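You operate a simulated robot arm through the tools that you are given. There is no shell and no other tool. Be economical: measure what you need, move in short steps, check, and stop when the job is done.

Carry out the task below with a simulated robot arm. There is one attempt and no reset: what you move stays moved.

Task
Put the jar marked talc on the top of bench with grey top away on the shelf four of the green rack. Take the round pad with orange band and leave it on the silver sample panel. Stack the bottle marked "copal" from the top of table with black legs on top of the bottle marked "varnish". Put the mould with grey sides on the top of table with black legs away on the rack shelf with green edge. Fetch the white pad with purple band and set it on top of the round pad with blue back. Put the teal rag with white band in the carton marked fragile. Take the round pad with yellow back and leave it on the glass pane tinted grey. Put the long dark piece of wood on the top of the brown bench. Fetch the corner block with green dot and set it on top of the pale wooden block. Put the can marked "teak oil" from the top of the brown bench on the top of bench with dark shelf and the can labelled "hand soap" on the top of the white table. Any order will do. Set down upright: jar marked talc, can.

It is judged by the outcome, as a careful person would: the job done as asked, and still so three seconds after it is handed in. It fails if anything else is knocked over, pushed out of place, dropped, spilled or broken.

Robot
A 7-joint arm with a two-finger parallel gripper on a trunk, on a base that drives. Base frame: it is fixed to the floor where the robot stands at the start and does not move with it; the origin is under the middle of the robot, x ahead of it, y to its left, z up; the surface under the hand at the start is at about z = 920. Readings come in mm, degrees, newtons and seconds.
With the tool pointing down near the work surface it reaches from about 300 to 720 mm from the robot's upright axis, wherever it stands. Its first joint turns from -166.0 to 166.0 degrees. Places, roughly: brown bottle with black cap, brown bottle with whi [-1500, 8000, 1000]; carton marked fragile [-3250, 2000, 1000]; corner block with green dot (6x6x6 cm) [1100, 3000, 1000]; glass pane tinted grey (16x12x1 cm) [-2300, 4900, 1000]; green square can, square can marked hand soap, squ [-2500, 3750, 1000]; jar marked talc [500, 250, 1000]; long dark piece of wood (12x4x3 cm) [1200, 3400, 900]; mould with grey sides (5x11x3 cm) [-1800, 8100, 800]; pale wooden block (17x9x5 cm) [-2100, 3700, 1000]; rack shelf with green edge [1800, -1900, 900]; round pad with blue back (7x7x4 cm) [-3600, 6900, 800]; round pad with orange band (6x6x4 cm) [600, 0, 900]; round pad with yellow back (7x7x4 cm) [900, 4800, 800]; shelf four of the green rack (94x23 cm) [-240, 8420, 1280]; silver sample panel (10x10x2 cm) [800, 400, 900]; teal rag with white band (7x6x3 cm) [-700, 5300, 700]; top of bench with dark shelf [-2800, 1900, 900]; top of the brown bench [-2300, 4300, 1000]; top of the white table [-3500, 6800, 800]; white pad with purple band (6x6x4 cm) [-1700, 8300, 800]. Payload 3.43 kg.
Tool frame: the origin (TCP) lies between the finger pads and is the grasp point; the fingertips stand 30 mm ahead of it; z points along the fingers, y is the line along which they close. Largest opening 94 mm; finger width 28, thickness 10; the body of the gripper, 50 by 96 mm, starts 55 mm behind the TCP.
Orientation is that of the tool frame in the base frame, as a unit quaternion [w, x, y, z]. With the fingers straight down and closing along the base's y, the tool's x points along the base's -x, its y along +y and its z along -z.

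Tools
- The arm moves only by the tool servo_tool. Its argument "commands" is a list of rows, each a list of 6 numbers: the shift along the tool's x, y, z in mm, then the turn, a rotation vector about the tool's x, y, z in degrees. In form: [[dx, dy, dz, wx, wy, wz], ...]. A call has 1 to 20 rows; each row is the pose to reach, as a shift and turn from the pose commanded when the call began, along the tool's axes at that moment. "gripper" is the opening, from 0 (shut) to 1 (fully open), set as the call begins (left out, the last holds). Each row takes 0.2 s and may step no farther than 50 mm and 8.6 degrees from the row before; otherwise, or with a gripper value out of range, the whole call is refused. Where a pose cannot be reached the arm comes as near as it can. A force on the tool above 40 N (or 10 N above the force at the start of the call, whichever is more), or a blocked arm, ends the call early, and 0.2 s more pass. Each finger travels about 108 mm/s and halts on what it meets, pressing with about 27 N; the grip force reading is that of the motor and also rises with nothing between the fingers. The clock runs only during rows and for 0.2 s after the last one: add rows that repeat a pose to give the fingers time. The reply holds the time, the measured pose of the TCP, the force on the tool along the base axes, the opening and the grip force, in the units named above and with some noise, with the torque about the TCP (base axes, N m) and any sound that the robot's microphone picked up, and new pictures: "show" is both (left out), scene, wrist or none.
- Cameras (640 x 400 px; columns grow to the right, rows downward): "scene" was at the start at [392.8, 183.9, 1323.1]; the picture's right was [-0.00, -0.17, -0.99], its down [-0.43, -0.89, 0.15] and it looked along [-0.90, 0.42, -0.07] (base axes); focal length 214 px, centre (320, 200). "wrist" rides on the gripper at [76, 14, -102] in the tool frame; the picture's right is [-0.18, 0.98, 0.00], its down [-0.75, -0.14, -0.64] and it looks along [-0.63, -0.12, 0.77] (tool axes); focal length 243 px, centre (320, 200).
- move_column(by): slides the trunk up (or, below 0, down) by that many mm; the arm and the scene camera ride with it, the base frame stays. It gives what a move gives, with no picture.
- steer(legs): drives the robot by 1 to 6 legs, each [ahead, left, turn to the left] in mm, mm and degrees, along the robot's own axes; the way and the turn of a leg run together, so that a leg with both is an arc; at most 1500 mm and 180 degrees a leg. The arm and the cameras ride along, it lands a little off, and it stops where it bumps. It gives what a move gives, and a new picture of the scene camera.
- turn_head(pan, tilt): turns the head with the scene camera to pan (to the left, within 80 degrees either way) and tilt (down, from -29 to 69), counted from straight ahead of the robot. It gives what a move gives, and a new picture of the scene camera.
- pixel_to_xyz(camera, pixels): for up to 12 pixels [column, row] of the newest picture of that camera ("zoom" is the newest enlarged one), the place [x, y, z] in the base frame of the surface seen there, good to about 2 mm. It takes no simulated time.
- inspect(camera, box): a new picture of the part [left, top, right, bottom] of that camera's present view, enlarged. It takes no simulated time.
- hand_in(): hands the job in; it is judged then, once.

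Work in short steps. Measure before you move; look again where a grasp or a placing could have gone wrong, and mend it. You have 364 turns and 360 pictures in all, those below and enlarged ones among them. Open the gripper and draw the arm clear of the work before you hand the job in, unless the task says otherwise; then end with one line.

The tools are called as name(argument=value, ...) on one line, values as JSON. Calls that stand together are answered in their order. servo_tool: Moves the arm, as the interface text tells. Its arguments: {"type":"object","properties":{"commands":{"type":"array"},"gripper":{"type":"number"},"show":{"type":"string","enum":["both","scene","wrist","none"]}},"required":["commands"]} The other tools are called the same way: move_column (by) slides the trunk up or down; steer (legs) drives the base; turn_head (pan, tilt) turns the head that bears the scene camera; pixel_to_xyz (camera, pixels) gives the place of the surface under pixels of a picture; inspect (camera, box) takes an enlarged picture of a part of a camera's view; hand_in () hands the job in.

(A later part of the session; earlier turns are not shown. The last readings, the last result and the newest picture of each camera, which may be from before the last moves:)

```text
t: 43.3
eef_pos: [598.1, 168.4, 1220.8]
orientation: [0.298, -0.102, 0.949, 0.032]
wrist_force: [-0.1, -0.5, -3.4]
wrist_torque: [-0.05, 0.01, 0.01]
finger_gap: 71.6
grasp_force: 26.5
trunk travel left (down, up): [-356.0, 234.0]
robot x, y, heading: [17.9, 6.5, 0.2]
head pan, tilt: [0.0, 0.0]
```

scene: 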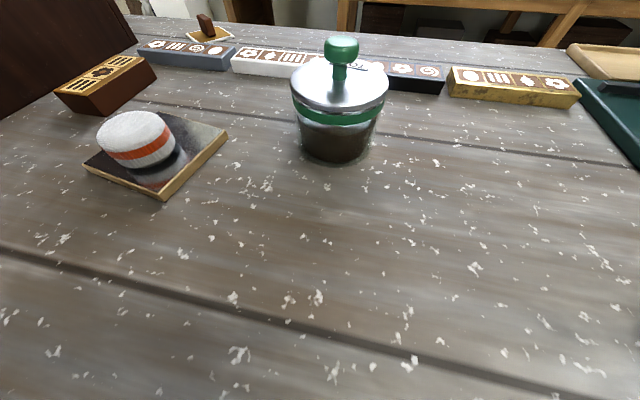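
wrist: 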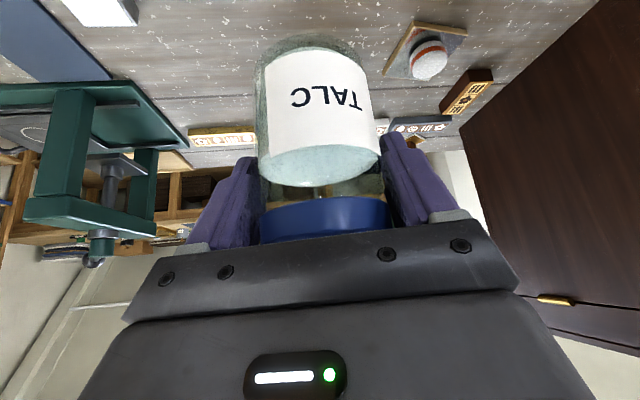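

Jar held. Draw the arm in, back away from the bench and turn to face +y, looking ahead.

servo_tool(commands=[[25, -15, -19, 0, 0, 0], [50, -30, -38, 0, 0, 0], [75, -50, -57, 0, 0, 0], [100, -70, -76, 0, 0, 0], [125, -90, -95, 0, 0, 0], [150, -110, -115, 0, 0, 0]], show="none")

turn_head(pan=0, tilt=-29)

steer(legs=[[-700, 0, 0], [0, 0, 90]])

```text
t: 44.7
eef_pos: [435.6, 20.9, 1229.0]
orientation: [0.3, -0.102, 0.948, 0.033]
wrist_force: [-1.0, 0.3, -3.9]
wrist_torque: [0.02, -0.01, -0.02]
finger_gap: 71.6
grasp_force: 27.5
trunk travel left (down, up): [-356.0, 234.0]
robot x, y, heading: [16.9, 6.7, 0.0]
head pan, tilt: [0.0, 0.0]
```

```text
t: 45.6
eef_pos: [436.9, 21.7, 1228.9]
orientation: [0.298, -0.102, 0.948, 0.032]
wrist_force: [-0.2, 1.0, -4.4]
wrist_torque: [0.02, 0.0, 0.02]
finger_gap: 71.8
grasp_force: 26.7
trunk travel left (down, up): [-356.0, 234.0]
robot x, y, heading: [12.7, 7.6, -0.3]
head pan, tilt: [0.0, -28.6]
```

scene: 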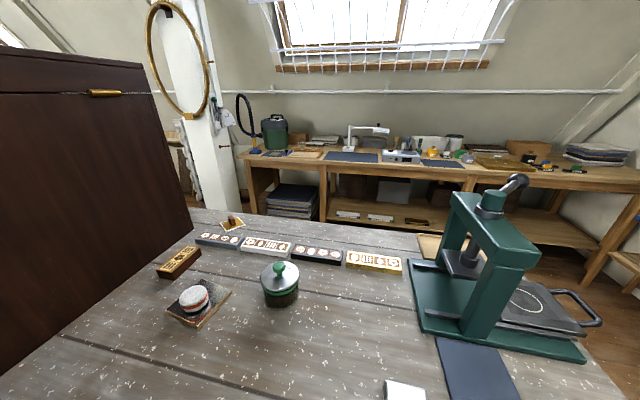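

```text
t: 53.3
eef_pos: [-713.1, 416.2, 1227.8]
orientation: [-0.184, 0.753, -0.586, -0.236]
wrist_force: [0.4, 0.1, -3.7]
wrist_torque: [-0.04, -0.03, 0.0]
finger_gap: 71.4
grasp_force: 27.3
trunk travel left (down, up): [-356.0, 234.0]
robot x, y, heading: [-682.3, -3.0, 92.1]
head pan, tilt: [0.0, -28.6]
```

scene: 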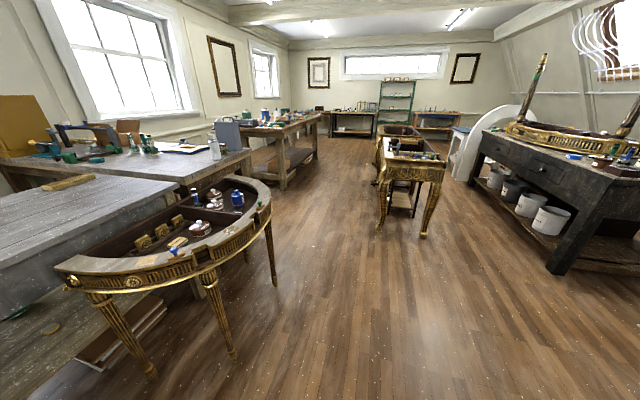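

A wide view of the room. Measure the floor points of obstacles along the aisle.

pixel_to_xyz(camera="scene", pixels=[[152, 375], [232, 358], [275, 283], [379, 228], [424, 235], [283, 188], [315, 157], [555, 270], [470, 182], [453, 175], [375, 137], [408, 160]])

inspect(camera="scene", box=[290, 60, 490, 185])

```text
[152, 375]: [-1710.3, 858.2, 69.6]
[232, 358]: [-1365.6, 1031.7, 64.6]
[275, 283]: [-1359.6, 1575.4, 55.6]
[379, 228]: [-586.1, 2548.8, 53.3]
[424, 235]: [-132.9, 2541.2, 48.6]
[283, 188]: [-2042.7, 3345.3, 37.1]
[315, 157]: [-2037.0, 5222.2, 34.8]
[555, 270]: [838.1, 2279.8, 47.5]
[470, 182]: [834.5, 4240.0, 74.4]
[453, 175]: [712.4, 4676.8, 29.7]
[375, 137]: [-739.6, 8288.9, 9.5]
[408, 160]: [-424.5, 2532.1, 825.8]
```

```text
3.20 times, centred on (390, 122) of scene
```

zoom: 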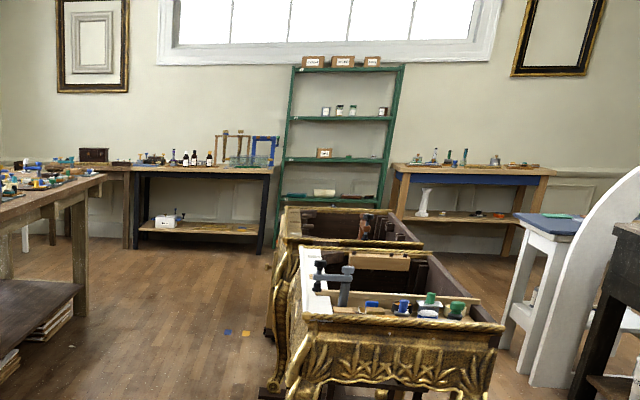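

Right aisle (x from -130 to 838) is wider. Check the floor on the right, then drive up.

pixel_to_xyz(camera="scene", pixels=[[520, 390], [500, 330], [630, 390], [560, 330]])

steer(legs=[[0, 0, -2.1], [1500, 0, 0]])

```text
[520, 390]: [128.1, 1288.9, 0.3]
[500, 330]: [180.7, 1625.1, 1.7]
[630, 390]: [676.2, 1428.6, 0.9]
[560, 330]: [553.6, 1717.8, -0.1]
```

```text
t: 61.0
eef_pos: [-702.7, 1887.0, 1228.1]
orientation: [-0.188, 0.744, -0.597, -0.234]
wrist_force: [0.3, 0.5, -4.7]
wrist_torque: [-0.01, -0.04, -0.04]
finger_gap: 71.5
grasp_force: 27.4
trunk travel left (down, up): [-356.0, 234.0]
robot x, y, heading: [-686.0, 1467.9, 90.4]
head pan, tilt: [0.0, -28.6]
```

scene: 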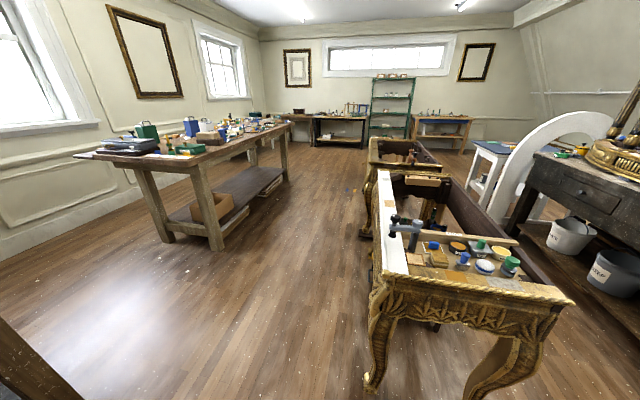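

The left aisle ahead is wide once past the round table. Measure before driving it.

pixel_to_xyz(camera="scene", pixels=[[365, 232], [368, 385], [215, 248], [285, 180], [360, 185], [362, 148], [370, 160], [410, 150], [500, 170], [415, 152], [342, 140], [436, 165]])

inspect(camera="scene", box=[280, 60, 480, 185])

```text
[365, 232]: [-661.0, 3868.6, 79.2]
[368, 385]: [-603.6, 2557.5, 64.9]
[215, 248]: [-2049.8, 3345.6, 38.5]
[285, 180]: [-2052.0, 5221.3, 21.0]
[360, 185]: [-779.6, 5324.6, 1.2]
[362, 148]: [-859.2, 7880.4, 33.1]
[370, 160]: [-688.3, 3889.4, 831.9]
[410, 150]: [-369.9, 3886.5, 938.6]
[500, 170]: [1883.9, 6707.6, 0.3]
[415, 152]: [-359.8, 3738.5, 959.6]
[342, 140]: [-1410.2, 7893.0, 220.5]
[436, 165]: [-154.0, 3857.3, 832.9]
```

```text
3.20 times, centred on (380, 122) of scene
```

zoom: 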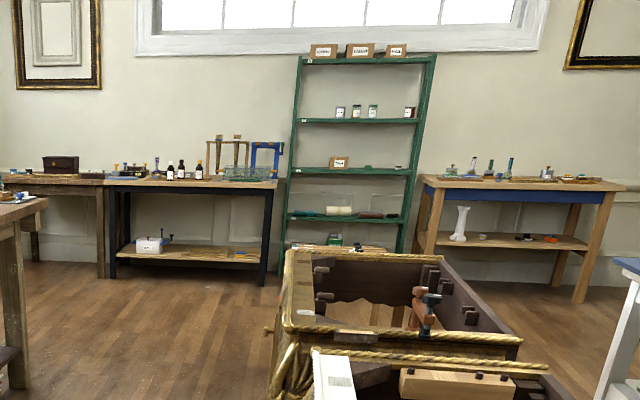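

The aisle is clear. Drive it to about (-1230, 6750).

steer(legs=[[500, 350, 0], [300, 200, 0], [1500, 0, 0], [1500, 0, 0], [1400, 0, 0]])

```text
t: 87.0
eef_pos: [-1172.8, 7097.5, 1227.8]
orientation: [-0.19, 0.736, -0.607, -0.231]
wrist_force: [0.6, -0.1, -5.2]
wrist_torque: [-0.03, -0.04, -0.01]
finger_gap: 71.4
grasp_force: 26.1
trunk travel left (down, up): [-356.0, 234.0]
robot x, y, heading: [-1169.5, 6675.2, 88.4]
head pan, tilt: [0.0, -28.6]
```

scene: 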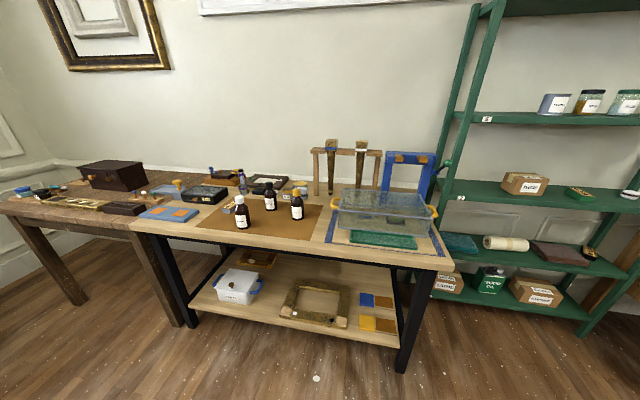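

At the table with black legs; the rack is right. Drive right 780 mm and look.

steer(legs=[[0, 0, 1.6], [0, -800, 0], [200, 0, 0]])

turn_head(pan=0, tilt=-29)

```text
t: 92.8
eef_pos: [-385.9, 7291.6, 1227.4]
orientation: [-0.189, 0.74, -0.602, -0.232]
wrist_force: [0.2, 0.6, -4.3]
wrist_torque: [-0.03, -0.01, 0.03]
finger_gap: 71.3
grasp_force: 27.1
trunk travel left (down, up): [-356.0, 234.0]
robot x, y, heading: [-373.4, 6869.8, 89.7]
head pan, tilt: [0.0, -28.6]
```

scene: 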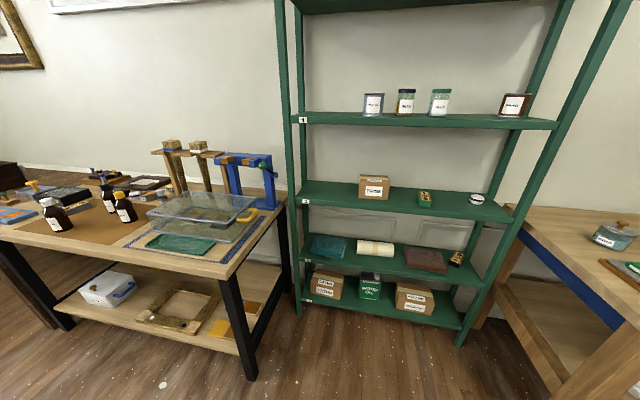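

```text
t: 93.4
eef_pos: [-385.6, 7291.1, 1229.3]
orientation: [-0.19, 0.74, -0.602, -0.233]
wrist_force: [0.2, 0.4, -4.1]
wrist_torque: [-0.02, 0.03, 0.03]
finger_gap: 71.1
grasp_force: 26.6
trunk travel left (down, up): [-356.0, 234.0]
robot x, y, heading: [-375.4, 6872.8, 89.5]
head pan, tilt: [0.0, -28.6]
```

scene: 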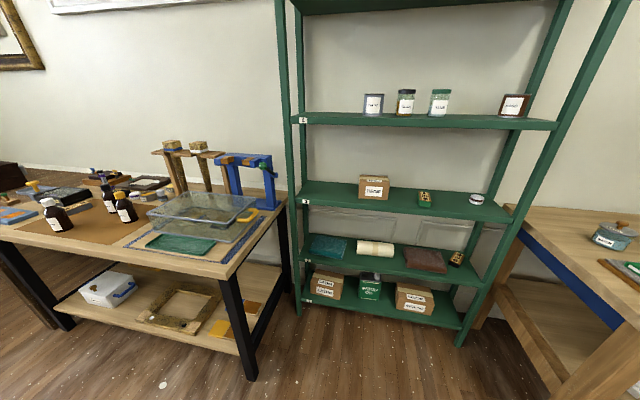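

Measure shelf four: front edge, posts, jars and the shelf above.

pixel_to_xyz(camera="scene", pixels=[[335, 122], [420, 123], [335, 114], [373, 112], [405, 112], [438, 112], [510, 113], [297, 119], [420, 7], [470, 118], [350, 112], [300, 190]])

inspect(camera="scene", box=[270, 0, 600, 206])

```text
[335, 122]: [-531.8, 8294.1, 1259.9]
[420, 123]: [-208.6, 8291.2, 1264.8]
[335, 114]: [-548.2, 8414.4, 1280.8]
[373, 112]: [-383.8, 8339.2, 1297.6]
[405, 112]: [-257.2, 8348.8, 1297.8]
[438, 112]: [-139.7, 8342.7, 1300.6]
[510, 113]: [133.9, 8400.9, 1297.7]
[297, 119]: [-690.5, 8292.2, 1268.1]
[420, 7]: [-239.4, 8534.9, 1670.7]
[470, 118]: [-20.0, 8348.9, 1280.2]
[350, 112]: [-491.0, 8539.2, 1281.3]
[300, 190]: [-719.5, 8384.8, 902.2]
```

```text
1.94 times, centred on (435, 103) of scene
```

zoom: 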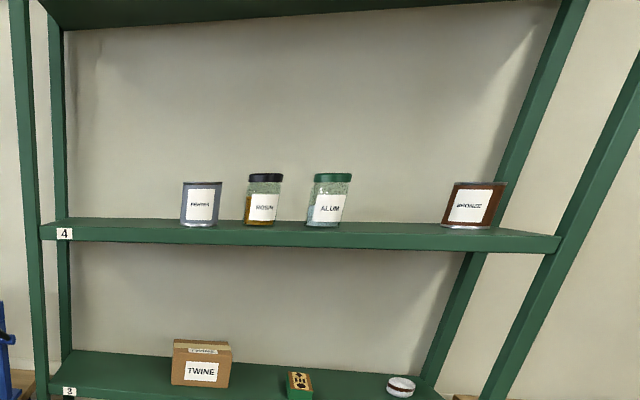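

Free place on shelf four at x≈-550 (top z 1280.5, front y 8292). Raise the column and drive up.

move_column(by=165)

steer(legs=[[880, 80, 0]])

```text
t: 95.3
eef_pos: [-386.4, 7289.7, 1393.4]
orientation: [-0.189, 0.74, -0.601, -0.233]
wrist_force: [0.8, -1.4, -4.4]
wrist_torque: [-0.03, 0.01, 0.0]
finger_gap: 71.3
grasp_force: 26.9
trunk travel left (down, up): [-521.0, 69.0]
robot x, y, heading: [-372.1, 6871.7, 89.8]
head pan, tilt: [0.0, -28.6]
```

```text
t: 99.9
eef_pos: [-459.4, 8162.3, 1392.0]
orientation: [-0.189, 0.74, -0.602, -0.232]
wrist_force: [0.0, -0.2, -3.6]
wrist_torque: [0.0, 0.04, 0.01]
finger_gap: 71.4
grasp_force: 27.0
trunk travel left (down, up): [-521.0, 69.0]
robot x, y, heading: [-444.8, 7744.3, 89.4]
head pan, tilt: [0.0, -28.6]
```

scene: 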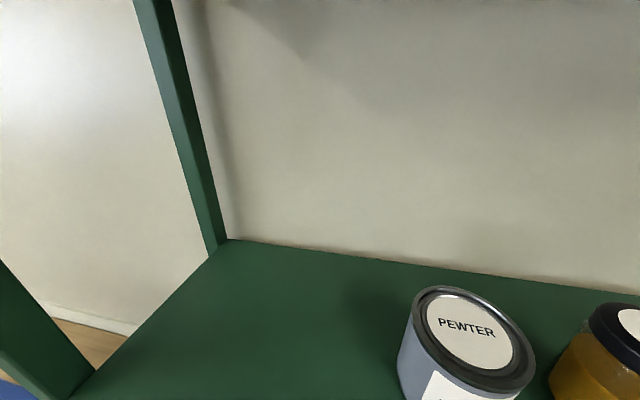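

Tin and post are clear of the path. Move in over the shelf at x=-560, y=8385.

servo_tool(commands=[[-32, 12, 22, 0, 0, 0], [-65, 24, 45, 0, 0, 0], [-98, 34, 68, 0, 0, 0], [-131, 41, 91, 0, 0, 0], [-164, 48, 114, 0, 0, 0], [-196, 54, 136, 0, 0, 0], [-196, 54, 136, 0, 0, 0]], show="wrist")

```text
t: 101.5
eef_pos: [-561.0, 8381.5, 1396.9]
orientation: [-0.189, 0.741, -0.601, -0.233]
wrist_force: [-0.6, -0.6, -3.7]
wrist_torque: [0.0, -0.01, 0.02]
finger_gap: 71.3
grasp_force: 26.6
trunk travel left (down, up): [-521.0, 69.0]
robot x, y, heading: [-443.1, 7745.4, 89.7]
head pan, tilt: [0.0, -28.6]
```

wrist: 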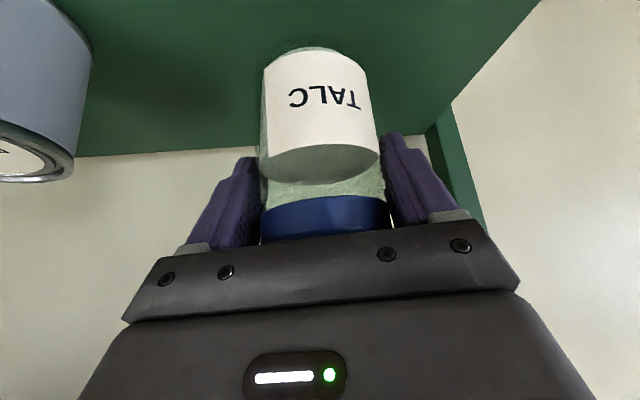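

Lower 44 mm to z≈1352, then open.

servo_tool(commands=[[10, 0, 14.4, 0, 0, 0], [20, 0, 28.8, 0, 0, 0], [25.3, 0, 36.4, 0, 0, 0], [25.3, 0, 36.4, 0, 0, 0]], show="wrist")

```text
t: 102.5
eef_pos: [-562.8, 8382.7, 1350.6]
orientation: [-0.189, 0.74, -0.601, -0.234]
wrist_force: [-1.5, 2.0, 5.4]
wrist_torque: [-0.14, -0.06, -0.01]
finger_gap: 71.4
grasp_force: 27.1
trunk travel left (down, up): [-521.0, 69.0]
robot x, y, heading: [-445.6, 7742.4, 89.8]
head pan, tilt: [0.0, -28.6]
```

wrist: 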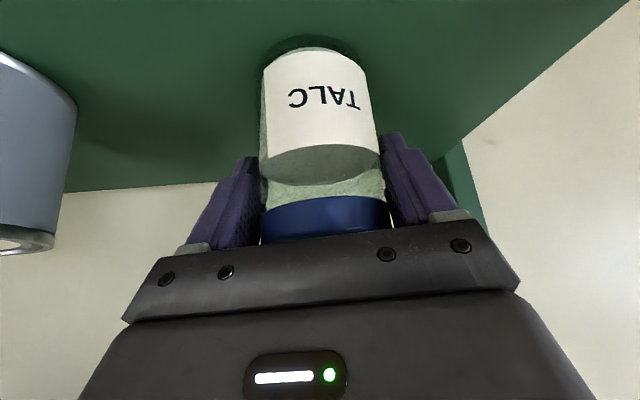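

Jar is on the shelf (light contact). Open, then retreat level.

servo_tool(commands=[[0, 0, 0, 0, 0, 0], [0, 0, 0, 0, 0, 0], [0, 0, 0, 0, 0, 0]], gripper=1, show="none")

servo_tool(commands=[[25, 0, -17.5, 0, 0, 0], [60, 0, -42, 0, 0, 0], [98, 0, -68.5, 0, 0, 0], [135, 0, -95, 0, 0, 0], [165, 0, -115, 0, 0, 0]])

```text
t: 103.3
eef_pos: [-560.9, 8381.9, 1350.0]
orientation: [-0.189, 0.74, -0.601, -0.233]
wrist_force: [-0.7, 0.4, 1.0]
wrist_torque: [0.0, -0.01, 0.0]
finger_gap: 93.9
grasp_force: 0.0
trunk travel left (down, up): [-521.0, 69.0]
robot x, y, heading: [-445.2, 7738.5, 89.5]
head pan, tilt: [0.0, -28.6]
```

```text
t: 104.5
eef_pos: [-518.9, 8183.7, 1350.2]
orientation: [-0.189, 0.741, -0.6, -0.234]
wrist_force: [-0.1, -0.3, -0.2]
wrist_torque: [-0.01, -0.02, 0.0]
finger_gap: 94.0
grasp_force: 0.0
trunk travel left (down, up): [-521.0, 69.0]
robot x, y, heading: [-448.6, 7742.0, 89.4]
head pan, tilt: [0.0, -28.6]
```

scene: 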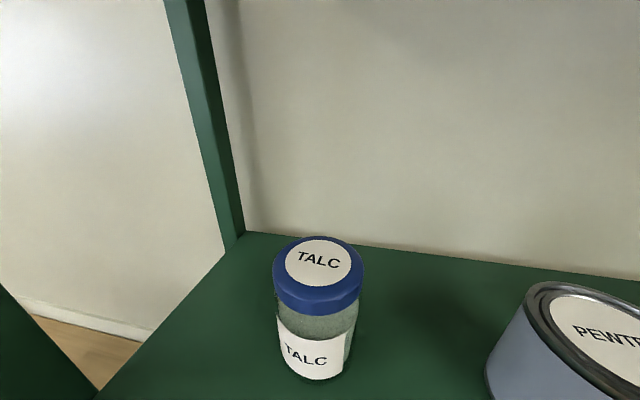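
wrist: 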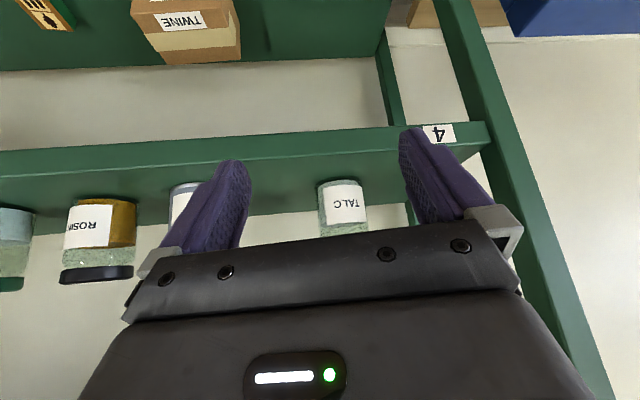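

Talc stands on shelf four. Now back off and go left to the black-legged table.

steer(legs=[[-350, 0, 0.4], [0, 1050, 0]])

turn_head(pan=0, tilt=-10)

```text
t: 111.8
eef_pos: [-1587.2, 7818.5, 1350.5]
orientation: [-0.188, 0.747, -0.593, -0.234]
wrist_force: [0.1, 0.3, 0.4]
wrist_torque: [0.02, -0.02, -0.01]
finger_gap: 94.1
grasp_force: 0.0
trunk travel left (down, up): [-521.0, 69.0]
robot x, y, heading: [-1499.9, 7378.2, 91.0]
head pan, tilt: [0.0, -28.6]
```

scene: 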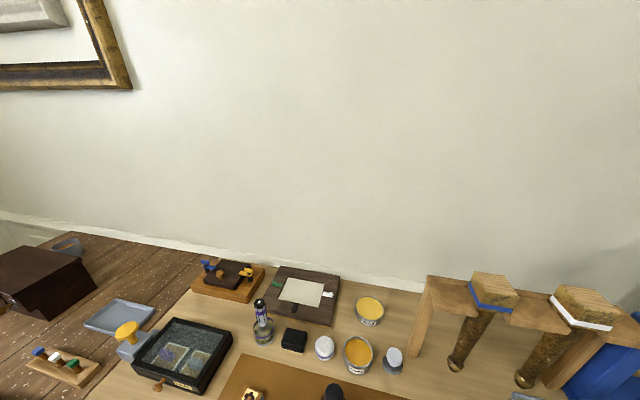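

```text
t: 112.7
eef_pos: [-1586.2, 7817.9, 1350.3]
orientation: [-0.186, 0.748, -0.592, -0.235]
wrist_force: [0.2, -0.5, 0.4]
wrist_torque: [0.03, 0.02, 0.01]
finger_gap: 94.0
grasp_force: 0.1
trunk travel left (down, up): [-521.0, 69.0]
robot x, y, heading: [-1506.3, 7381.5, 91.0]
head pan, tilt: [0.0, -10.0]
```

scene: 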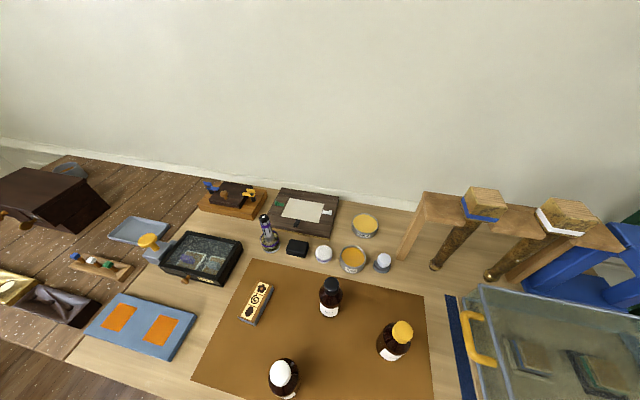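

Zoom to read the labels and identify the mould and pad.

inspect(camera="scene", box=[230, 190, 440, 400])

inspect(camera="scene", box=[60, 170, 300, 360])

pixel_to_xyz(camera="scene", pixels=[[330, 285], [402, 330], [280, 370], [257, 298], [323, 253], [383, 262], [200, 255], [235, 270], [297, 246], [205, 345]])

```text
1.90 times, centred on (335, 295) of scene
```

zoom: 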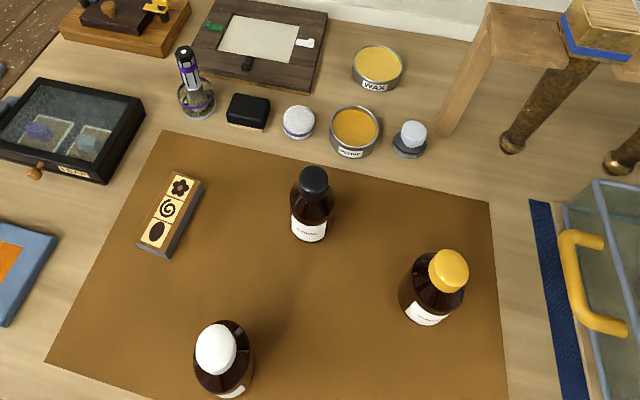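

```text
2.11 times, centred on (180, 265) of scene
```

zoom: 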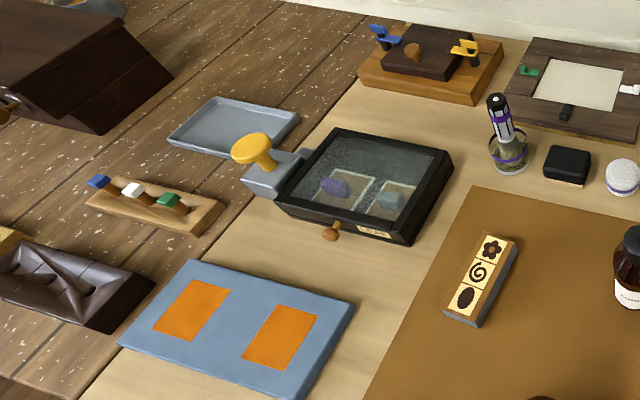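

```text
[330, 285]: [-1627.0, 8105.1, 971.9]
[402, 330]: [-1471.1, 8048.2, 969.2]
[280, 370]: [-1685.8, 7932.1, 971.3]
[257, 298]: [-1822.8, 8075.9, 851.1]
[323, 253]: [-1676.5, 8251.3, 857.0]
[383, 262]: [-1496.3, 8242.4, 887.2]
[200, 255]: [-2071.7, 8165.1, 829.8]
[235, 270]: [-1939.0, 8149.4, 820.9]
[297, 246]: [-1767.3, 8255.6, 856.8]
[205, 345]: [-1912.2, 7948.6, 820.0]
```

Mould is at (-1823,8076), white pad at (-1676,8253). I need the bottle labels: lower the column and look flatter.

steer(legs=[[-350, 0, -1]])

move_column(by=-250)

turn_head(pan=0, tilt=-29)

```text
t: 114.9
eef_pos: [-1574.4, 7475.2, 1349.3]
orientation: [-0.188, 0.742, -0.6, -0.233]
wrist_force: [0.7, -0.1, 0.6]
wrist_torque: [0.02, 0.01, -0.03]
finger_gap: 94.1
grasp_force: 0.0
trunk travel left (down, up): [-521.0, 69.0]
robot x, y, heading: [-1500.1, 7030.4, 90.0]
head pan, tilt: [0.0, -10.0]
```

scene: 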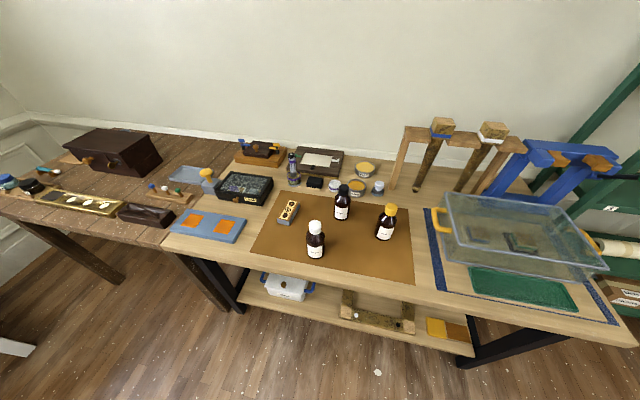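

```text
t: 117.5
eef_pos: [-1573.7, 7476.1, 1099.4]
orientation: [-0.189, 0.742, -0.6, -0.233]
wrist_force: [-0.2, -0.3, 0.2]
wrist_torque: [0.0, 0.03, 0.02]
finger_gap: 94.0
grasp_force: 0.0
trunk travel left (down, up): [-271.0, 319.0]
robot x, y, heading: [-1501.4, 7033.6, 89.8]
head pan, tilt: [0.0, -10.0]
```

```text
t: 118.3
eef_pos: [-1573.6, 7476.8, 1100.8]
orientation: [-0.189, 0.742, -0.6, -0.234]
wrist_force: [-0.2, 0.3, 0.1]
wrist_torque: [0.0, 0.03, 0.0]
finger_gap: 93.8
grasp_force: 0.0
trunk travel left (down, up): [-271.0, 319.0]
robot x, y, heading: [-1500.8, 7032.8, 89.8]
head pan, tilt: [0.0, -28.6]
```

scene: 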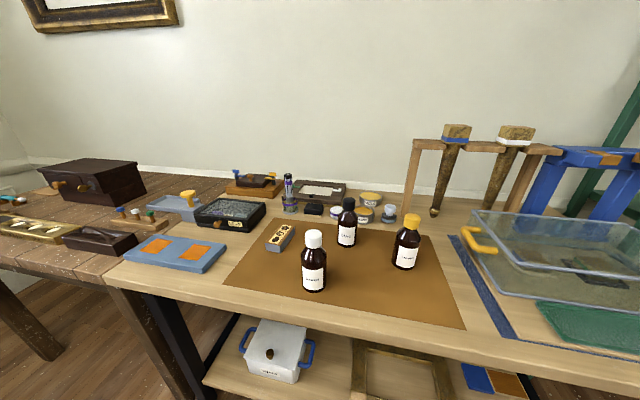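

inspect(camera="scene", box=[295, 190, 435, 300])

pixel_to_xyz(camera="scene", pixels=[[314, 238], [349, 205], [410, 218], [314, 255], [314, 290], [348, 245], [405, 266], [300, 330], [406, 232], [347, 218]])

```text
3.64 times, centred on (365, 245) of scene
```

zoom: 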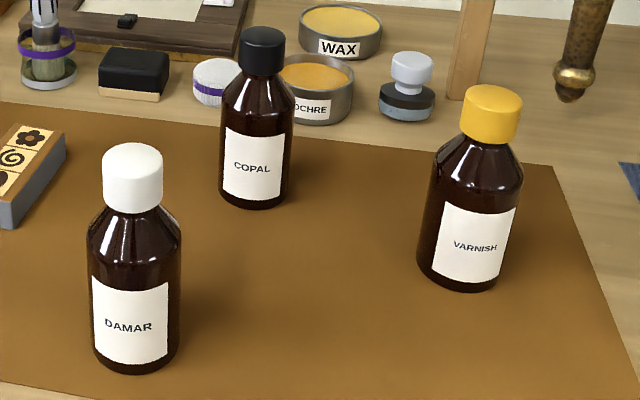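

```text
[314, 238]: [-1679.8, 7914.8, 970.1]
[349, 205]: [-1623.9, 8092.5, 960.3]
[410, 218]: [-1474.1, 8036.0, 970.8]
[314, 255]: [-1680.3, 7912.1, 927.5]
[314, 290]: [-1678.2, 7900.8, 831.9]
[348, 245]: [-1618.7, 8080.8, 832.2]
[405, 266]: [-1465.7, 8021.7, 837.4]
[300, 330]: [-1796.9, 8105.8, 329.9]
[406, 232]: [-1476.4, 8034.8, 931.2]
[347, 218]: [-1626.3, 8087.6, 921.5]
```

Black cap is COPAL (~-1625,8105), yellow is VARNISH (~-1472,8050). Drive up and turn the tool straight down.

steer(legs=[[450, 45, 0]])

servo_tool(commands=[[0, 0, -10, 0, 7, 0], [0, 0, -20, 0, 14, 0], [0, 0, -30, 0, 21, 0], [0, 0, -40, 0, 28, 0], [0, 0, -50, 0, 35, 0], [0, 0, -50, 0, 35, 0]], show="none")

```text
t: 121.1
eef_pos: [-1617.7, 7940.9, 1100.6]
orientation: [-0.189, 0.741, -0.601, -0.233]
wrist_force: [0.7, 1.0, -0.2]
wrist_torque: [0.03, -0.01, -0.02]
finger_gap: 94.0
grasp_force: 0.0
trunk travel left (down, up): [-271.0, 319.0]
robot x, y, heading: [-1545.4, 7494.0, 89.7]
head pan, tilt: [0.0, -28.6]
```

scene: 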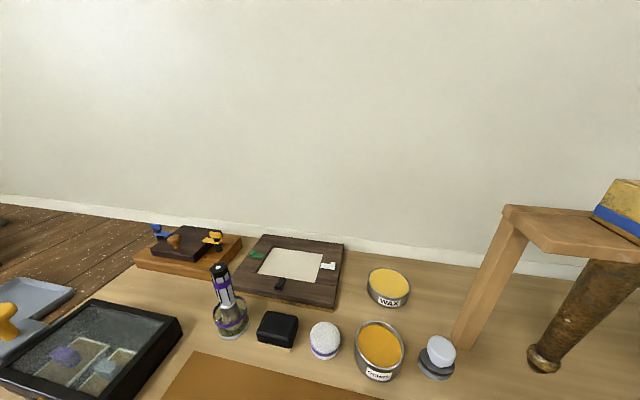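

```text
t: 122.5
eef_pos: [-1612.0, 7912.4, 1141.9]
orientation: [0.001, 0.777, -0.63, 0.001]
wrist_force: [-0.5, 1.3, 0.3]
wrist_torque: [-0.01, -0.04, -0.01]
finger_gap: 94.0
grasp_force: 0.0
trunk travel left (down, up): [-271.0, 319.0]
robot x, y, heading: [-1544.5, 7496.6, 89.6]
head pan, tilt: [0.0, -28.6]
```

Turn yaw 12° and move above the copal bottle.

servo_tool(commands=[[-38, -5, 4, 0, 0, 4], [-76, -10, 8, 0, 0, 8], [-114, -16, 12, 0, 0, 11.9], [-152, -21, 16, 0, 0, 11.9], [-185, -26, 20, 0, 0, 11.9], [-185, -26, 20, 0, 0, 11.9]], show="wrist")

turn_head(pan=0, tilt=10)

```text
t: 123.9
eef_pos: [-1622.9, 8098.5, 1122.2]
orientation: [0.001, -0.707, 0.707, -0.002]
wrist_force: [-0.9, 0.2, -0.3]
wrist_torque: [-0.01, -0.01, 0.01]
finger_gap: 94.0
grasp_force: 0.1
trunk travel left (down, up): [-271.0, 319.0]
robot x, y, heading: [-1544.5, 7495.7, 89.8]
head pan, tilt: [0.0, -28.6]
```

wrist: 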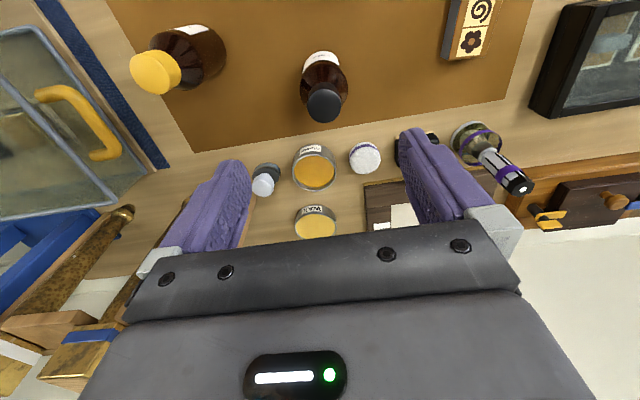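

```text
t: 124.9
eef_pos: [-1623.8, 8099.0, 1122.5]
orientation: [-0.001, -0.706, 0.708, -0.001]
wrist_force: [0.5, -0.1, 0.5]
wrist_torque: [0.03, 0.02, 0.0]
finger_gap: 94.0
grasp_force: 0.0
trunk travel left (down, up): [-271.0, 319.0]
robot x, y, heading: [-1544.9, 7497.1, 89.6]
head pan, tilt: [0.0, 10.0]
```

scene: 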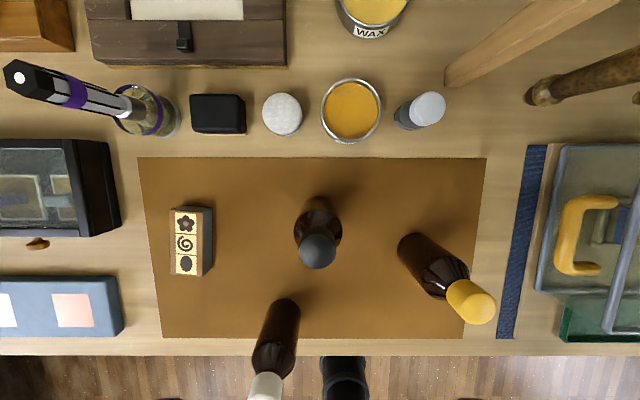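

Measure both caps at several points.

pixel_to_xyz(camera="scene", pixels=[[317, 250], [303, 250], [331, 250], [317, 238], [317, 265], [472, 303], [455, 303], [489, 307], [470, 286], [475, 318], [318, 200]])

pixel_to_xyz(camera="wrist", pixels=[[325, 105], [310, 105], [340, 105], [325, 118], [325, 92], [155, 73], [137, 73], [175, 75], [155, 55], [155, 92]])

inspect(camera="scene", box=[280, 180, 520, 340])

```text
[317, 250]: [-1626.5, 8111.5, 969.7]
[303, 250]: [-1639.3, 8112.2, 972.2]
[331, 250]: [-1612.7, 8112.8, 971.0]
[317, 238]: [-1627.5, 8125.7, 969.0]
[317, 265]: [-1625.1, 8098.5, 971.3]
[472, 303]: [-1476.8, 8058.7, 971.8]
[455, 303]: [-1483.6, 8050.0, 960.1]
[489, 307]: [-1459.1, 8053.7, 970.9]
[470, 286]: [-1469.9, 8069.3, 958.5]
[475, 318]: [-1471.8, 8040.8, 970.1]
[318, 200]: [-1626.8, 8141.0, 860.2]
```

```text
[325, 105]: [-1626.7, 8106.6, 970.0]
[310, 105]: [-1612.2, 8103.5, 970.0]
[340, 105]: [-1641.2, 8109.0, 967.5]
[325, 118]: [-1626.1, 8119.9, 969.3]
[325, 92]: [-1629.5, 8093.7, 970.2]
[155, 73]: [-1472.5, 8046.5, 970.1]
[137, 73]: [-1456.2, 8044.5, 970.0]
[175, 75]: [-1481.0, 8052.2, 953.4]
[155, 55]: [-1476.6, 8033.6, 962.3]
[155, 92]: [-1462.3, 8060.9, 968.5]
```

```text
2.50 times, centred on (400, 260) of scene
```

zoom: 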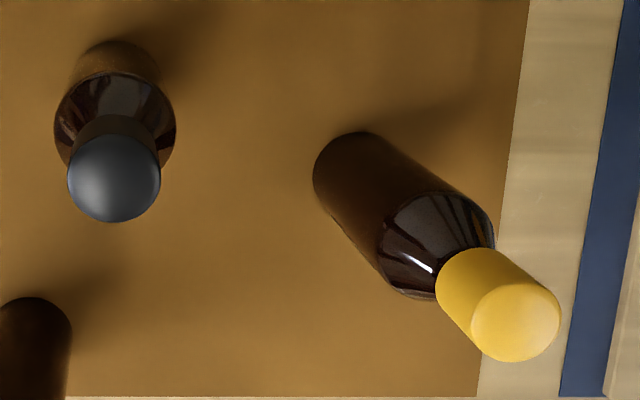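

Copal axis ≈(-1626.5,8109). Descend over it to z 930.

servo_tool(commands=[[-10, 2.5, 45, 0, 0, 0], [-10, 2.5, 90, 0, 0, 0], [-10, 2.5, 135, 0, 0, 0], [-10, 2.5, 170, 0, 0, 0], [-10, 2.5, 192, 0, 0, 0], [-10, 2.5, 192, 0, 0, 0]], show="wrist")

pixel_to_xyz(camera="zoom", pixels=[[516, 323], [474, 323], [558, 323], [516, 290], [516, 358]])

```text
t: 126.3
eef_pos: [-1628.0, 8108.5, 927.3]
orientation: [0.0, 0.707, -0.707, 0.0]
wrist_force: [0.1, -0.4, -0.6]
wrist_torque: [0.0, -0.01, 0.01]
finger_gap: 93.9
grasp_force: 0.0
trunk travel left (down, up): [-271.0, 319.0]
robot x, y, heading: [-1546.8, 7495.1, 89.5]
head pan, tilt: [0.0, 10.0]
```

wrist: 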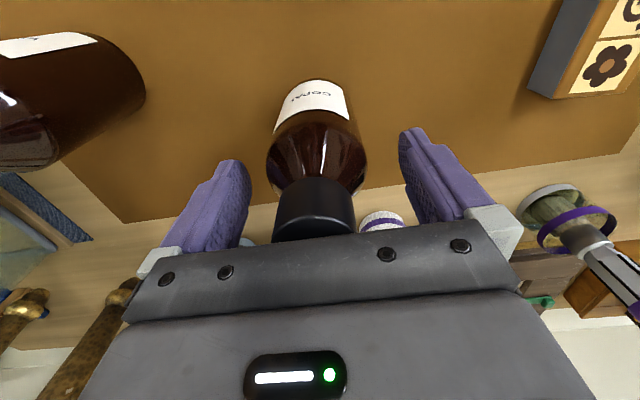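

```text
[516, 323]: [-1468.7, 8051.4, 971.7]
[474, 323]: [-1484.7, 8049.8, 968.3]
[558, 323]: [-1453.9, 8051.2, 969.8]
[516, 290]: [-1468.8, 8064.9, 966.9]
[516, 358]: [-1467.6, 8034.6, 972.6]
```

Lower 5 mm more for a fuller hold on the body and close.

servo_tool(commands=[[0, 0, 6, 0, 0, 0]], show="none")

servo_tool(commands=[[0, 0, 0, 0, 0, 0], [0, 0, 0, 0, 0, 0], [0, 0, 0, 0, 0, 0], [0, 0, 0, 0, 0, 0]], gripper=0, show="wrist")

```text
t: 126.7
eef_pos: [-1627.6, 8109.5, 923.5]
orientation: [0.001, 0.707, -0.707, 0.001]
wrist_force: [0.5, -0.2, -0.9]
wrist_torque: [-0.01, 0.0, -0.03]
finger_gap: 94.1
grasp_force: 0.1
trunk travel left (down, up): [-271.0, 319.0]
robot x, y, heading: [-1544.4, 7497.7, 89.8]
head pan, tilt: [0.0, 10.0]
```

```text
t: 127.7
eef_pos: [-1627.5, 8109.2, 923.0]
orientation: [-0.001, -0.707, 0.707, -0.001]
wrist_force: [0.7, 0.5, 1.8]
wrist_torque: [0.11, 0.03, 0.0]
finger_gap: 59.8
grasp_force: 27.3
trunk travel left (down, up): [-271.0, 319.0]
robot x, y, heading: [-1543.8, 7498.3, 89.8]
head pan, tilt: [0.0, 10.0]
```

wrist: 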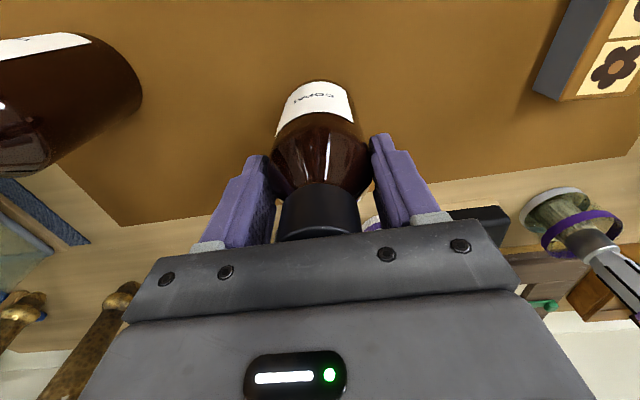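

Gripped at 59.8 mm. Lift 190 mm and check.

servo_tool(commands=[[0, 0, -30, 0, 0, 0], [0, 0, -70, 0, 0, 0], [0, 0, -110, 0, 0, 0], [0, 0, -150, 0, 0, 0], [0, 0, -190, 0, 0, 0], [0, 0, -200, 0, 0, 0]], show="both")

```text
t: 129.1
eef_pos: [-1626.0, 8109.0, 1121.6]
orientation: [0.0, -0.707, 0.707, -0.001]
wrist_force: [-0.9, -0.1, -3.9]
wrist_torque: [0.0, -0.02, 0.01]
finger_gap: 59.6
grasp_force: 27.2
trunk travel left (down, up): [-271.0, 319.0]
robot x, y, heading: [-1544.5, 7497.3, 89.7]
head pan, tilt: [0.0, 10.0]
```

scene: 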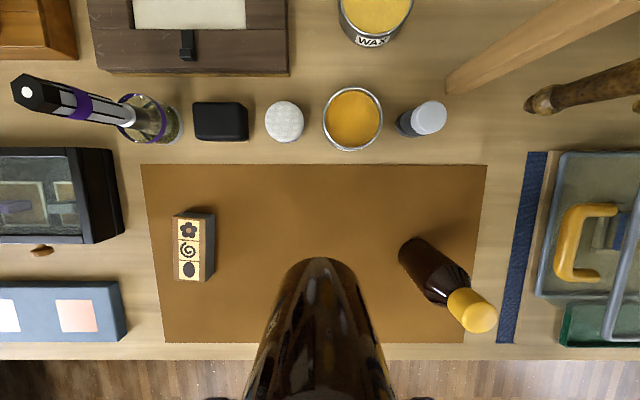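
wrist: 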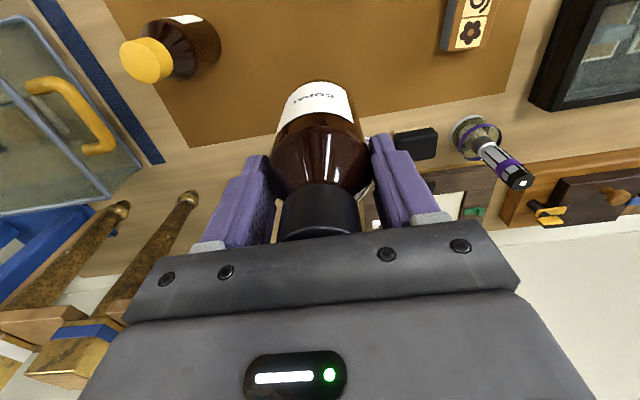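

Measure varnish cap again and the held bottle's lower edge.

pixel_to_xyz(camera="scene", pixels=[[478, 313], [464, 313], [493, 313], [478, 299], [478, 328], [320, 264], [320, 275], [290, 285], [352, 285], [320, 330]])

pixel_to_xyz(camera="wrist", pixels=[[148, 60], [125, 60], [172, 62], [150, 40], [148, 80], [318, 230], [318, 195], [318, 85]])

```text
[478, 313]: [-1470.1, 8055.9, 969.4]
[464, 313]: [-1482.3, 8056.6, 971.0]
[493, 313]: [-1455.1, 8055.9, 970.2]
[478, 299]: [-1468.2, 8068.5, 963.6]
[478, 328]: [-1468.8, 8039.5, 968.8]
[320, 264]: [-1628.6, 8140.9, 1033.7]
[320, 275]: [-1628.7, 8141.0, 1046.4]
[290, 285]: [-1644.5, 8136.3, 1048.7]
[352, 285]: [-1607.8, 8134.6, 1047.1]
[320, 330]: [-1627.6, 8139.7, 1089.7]
```

```text
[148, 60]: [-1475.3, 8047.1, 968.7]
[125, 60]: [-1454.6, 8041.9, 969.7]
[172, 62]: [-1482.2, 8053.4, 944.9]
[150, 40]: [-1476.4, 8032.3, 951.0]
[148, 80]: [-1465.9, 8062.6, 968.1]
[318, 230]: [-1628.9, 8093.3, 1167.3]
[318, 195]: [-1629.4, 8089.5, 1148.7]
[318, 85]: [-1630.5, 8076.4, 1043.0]
```

Move over varnish axis (-1469,8052).

servo_tool(commands=[[14, -39, 0, 0, 0, 0], [28, -78, 0, 0, 0, 0], [42, -117, 0, 0, 0, 0], [57, -157, 0, 0, 0, 0], [57, -157, 0, 0, 0, 0], [57, -157, 0, 0, 0, 0]], show="both")

```text
t: 130.5
eef_pos: [-1469.4, 8051.6, 1121.3]
orientation: [0.001, 0.707, -0.707, 0.001]
wrist_force: [0.1, 0.0, -3.3]
wrist_torque: [-0.01, 0.01, 0.01]
finger_gap: 59.5
grasp_force: 26.3
trunk travel left (down, up): [-271.0, 319.0]
robot x, y, heading: [-1545.8, 7494.7, 89.5]
head pan, tilt: [0.0, 10.0]
```

scene: 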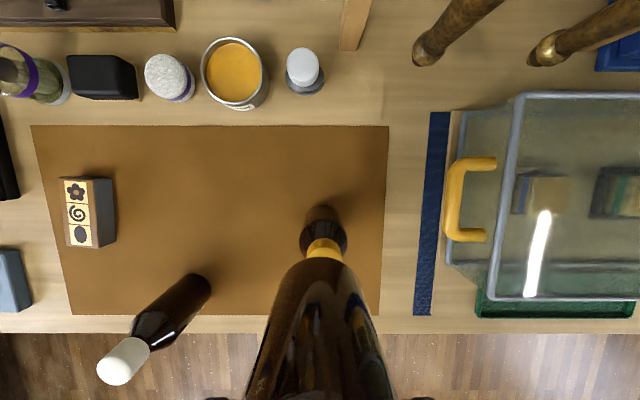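
wrist: 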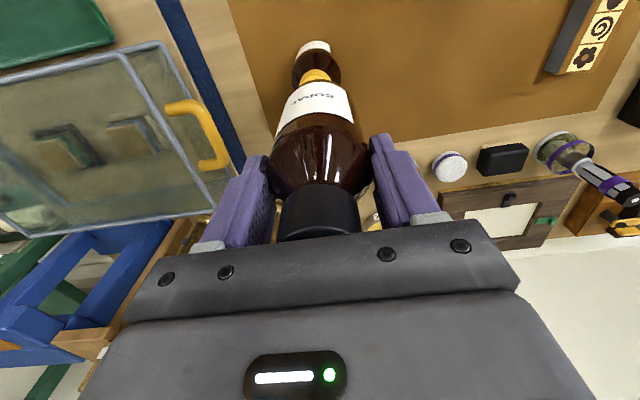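

Looks aligned. Verify the cap with both cameras.

pixel_to_xyz(camera="scene", pixels=[[323, 247], [308, 253], [340, 253], [323, 256], [320, 262]])

pixel_to_xyz(camera="wrist", pixels=[[316, 72], [303, 78], [329, 78], [316, 80]])

```text
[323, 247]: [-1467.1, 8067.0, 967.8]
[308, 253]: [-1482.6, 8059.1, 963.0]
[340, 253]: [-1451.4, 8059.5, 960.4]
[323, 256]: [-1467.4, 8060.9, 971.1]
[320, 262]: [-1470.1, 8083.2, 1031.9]
```

```text
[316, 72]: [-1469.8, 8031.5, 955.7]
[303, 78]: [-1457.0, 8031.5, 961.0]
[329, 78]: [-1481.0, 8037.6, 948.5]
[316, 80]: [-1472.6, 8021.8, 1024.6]
```

Shift 2–3 mm and lower 44 mm.

servo_tool(commands=[[2.5, -2, 15, 0, 0, 0], [2.5, -2, 30, 0, 0, 0], [2.5, -2, 40, 0, 0, 0], [2.5, -2, 44, 0, 0, 0], [2.5, -2, 44, 0, 0, 0]], show="both")

```text
t: 131.7
eef_pos: [-1467.7, 8047.8, 1078.0]
orientation: [0.001, 0.707, -0.707, 0.001]
wrist_force: [0.2, 0.9, -3.5]
wrist_torque: [-0.01, -0.03, 0.0]
finger_gap: 59.7
grasp_force: 27.0
trunk travel left (down, up): [-271.0, 319.0]
robot x, y, heading: [-1544.9, 7497.0, 89.4]
head pan, tilt: [0.0, 10.0]
```

scene: 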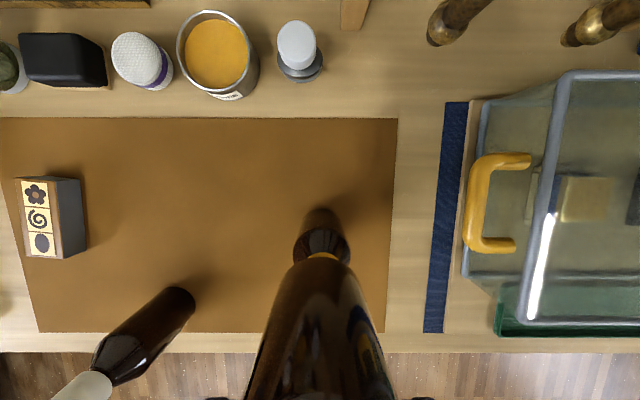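
wrist: 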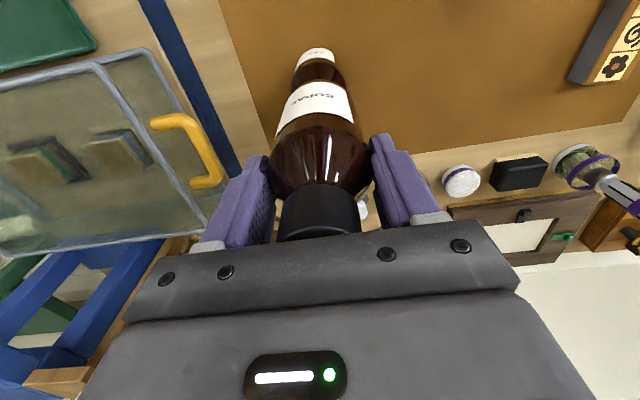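

No contact yet; lower in 1.5 mm steps.

servo_tool(commands=[[0, 0, 1.5, 0, 0, 0], [0, 0, 3, 0, 0, 0], [0, 0, 3, 0, 0, 0]], show="none")

```text
t: 132.5
eef_pos: [-1468.4, 8048.8, 1075.3]
orientation: [0.001, 0.707, -0.707, 0.001]
wrist_force: [0.4, -0.5, -2.9]
wrist_torque: [-0.02, 0.02, 0.0]
finger_gap: 59.3
grasp_force: 27.1
trunk travel left (down, up): [-271.0, 319.0]
robot x, y, heading: [-1543.9, 7498.2, 89.6]
head pan, tilt: [0.0, 10.0]
```

servo_tool(commands=[[0, 0, 1, 0, 0, 0], [0, 0, 2, 0, 0, 0], [0, 0, 2, 0, 0, 0]], show="none")

```text
t: 133.3
eef_pos: [-1468.5, 8048.3, 1072.1]
orientation: [0.0, -0.707, 0.708, -0.001]
wrist_force: [-0.2, 0.3, -3.3]
wrist_torque: [-0.01, -0.04, 0.0]
finger_gap: 59.4
grasp_force: 26.9
trunk travel left (down, up): [-271.0, 319.0]
robot x, y, heading: [-1543.7, 7492.0, 89.8]
head pan, tilt: [0.0, 10.0]
```

Still free; another 2 mm.

servo_tool(commands=[[0, 0, 1, 0, 0, 0], [0, 0, 2, 0, 0, 0], [0, 0, 2, 0, 0, 0]], show="scene")

```text
t: 134.1
eef_pos: [-1468.6, 8048.2, 1073.4]
orientation: [-0.001, 0.707, -0.707, 0.001]
wrist_force: [-0.3, 0.4, 5.3]
wrist_torque: [-0.16, 0.13, -0.01]
finger_gap: 59.5
grasp_force: 27.3
trunk travel left (down, up): [-271.0, 319.0]
robot x, y, heading: [-1542.5, 7497.5, 89.6]
head pan, tilt: [0.0, 10.0]
```

scene: 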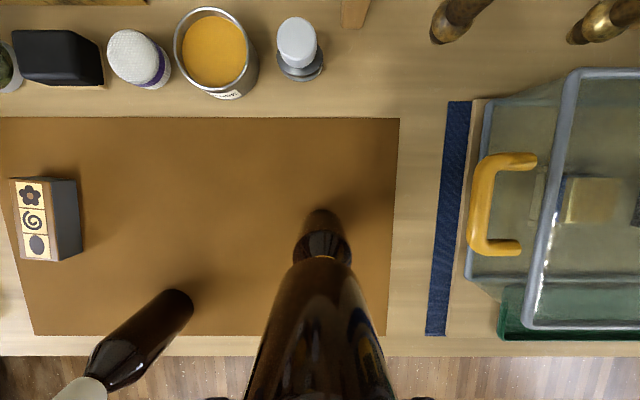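

Contact at 9 N. Release gently in two stages.

servo_tool(commands=[[0, 0, -1, 0, 0, 0], [0, 0, -1, 0, 0, 0], [0, 0, -1, 0, 0, 0]], gripper=0.72, show="none")

servo_tool(commands=[[0, 0, 0, 0, 0, 0], [0, 0, 0, 0, 0, 0], [0, 0, 0, 0, 0, 0]], gripper=1, show="wrist")

```text
t: 134.9
eef_pos: [-1468.4, 8048.7, 1073.4]
orientation: [0.001, 0.708, -0.706, 0.001]
wrist_force: [0.4, -0.2, -0.5]
wrist_torque: [0.04, -0.01, 0.0]
finger_gap: 67.7
grasp_force: 0.0
trunk travel left (down, up): [-271.0, 319.0]
robot x, y, heading: [-1543.6, 7492.7, 89.7]
head pan, tilt: [0.0, 10.0]
```

```text
t: 135.7
eef_pos: [-1467.7, 8048.5, 1072.4]
orientation: [-0.001, -0.707, 0.707, 0.0]
wrist_force: [0.4, -0.4, 0.1]
wrist_torque: [0.0, -0.01, 0.04]
finger_gap: 93.9
grasp_force: 0.0
trunk travel left (down, up): [-271.0, 319.0]
robot x, y, heading: [-1547.1, 7495.3, 89.6]
head pan, tilt: [0.0, 10.0]
```

wrist: 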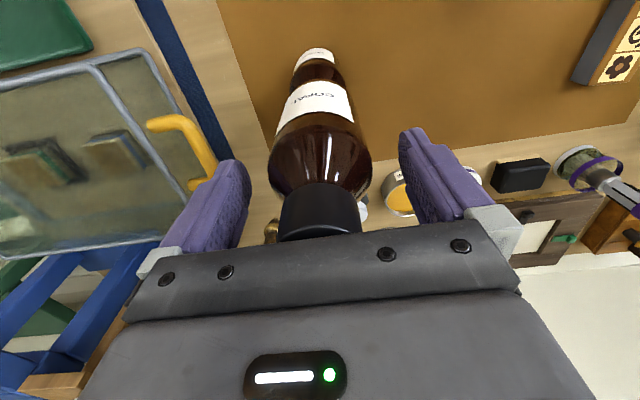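

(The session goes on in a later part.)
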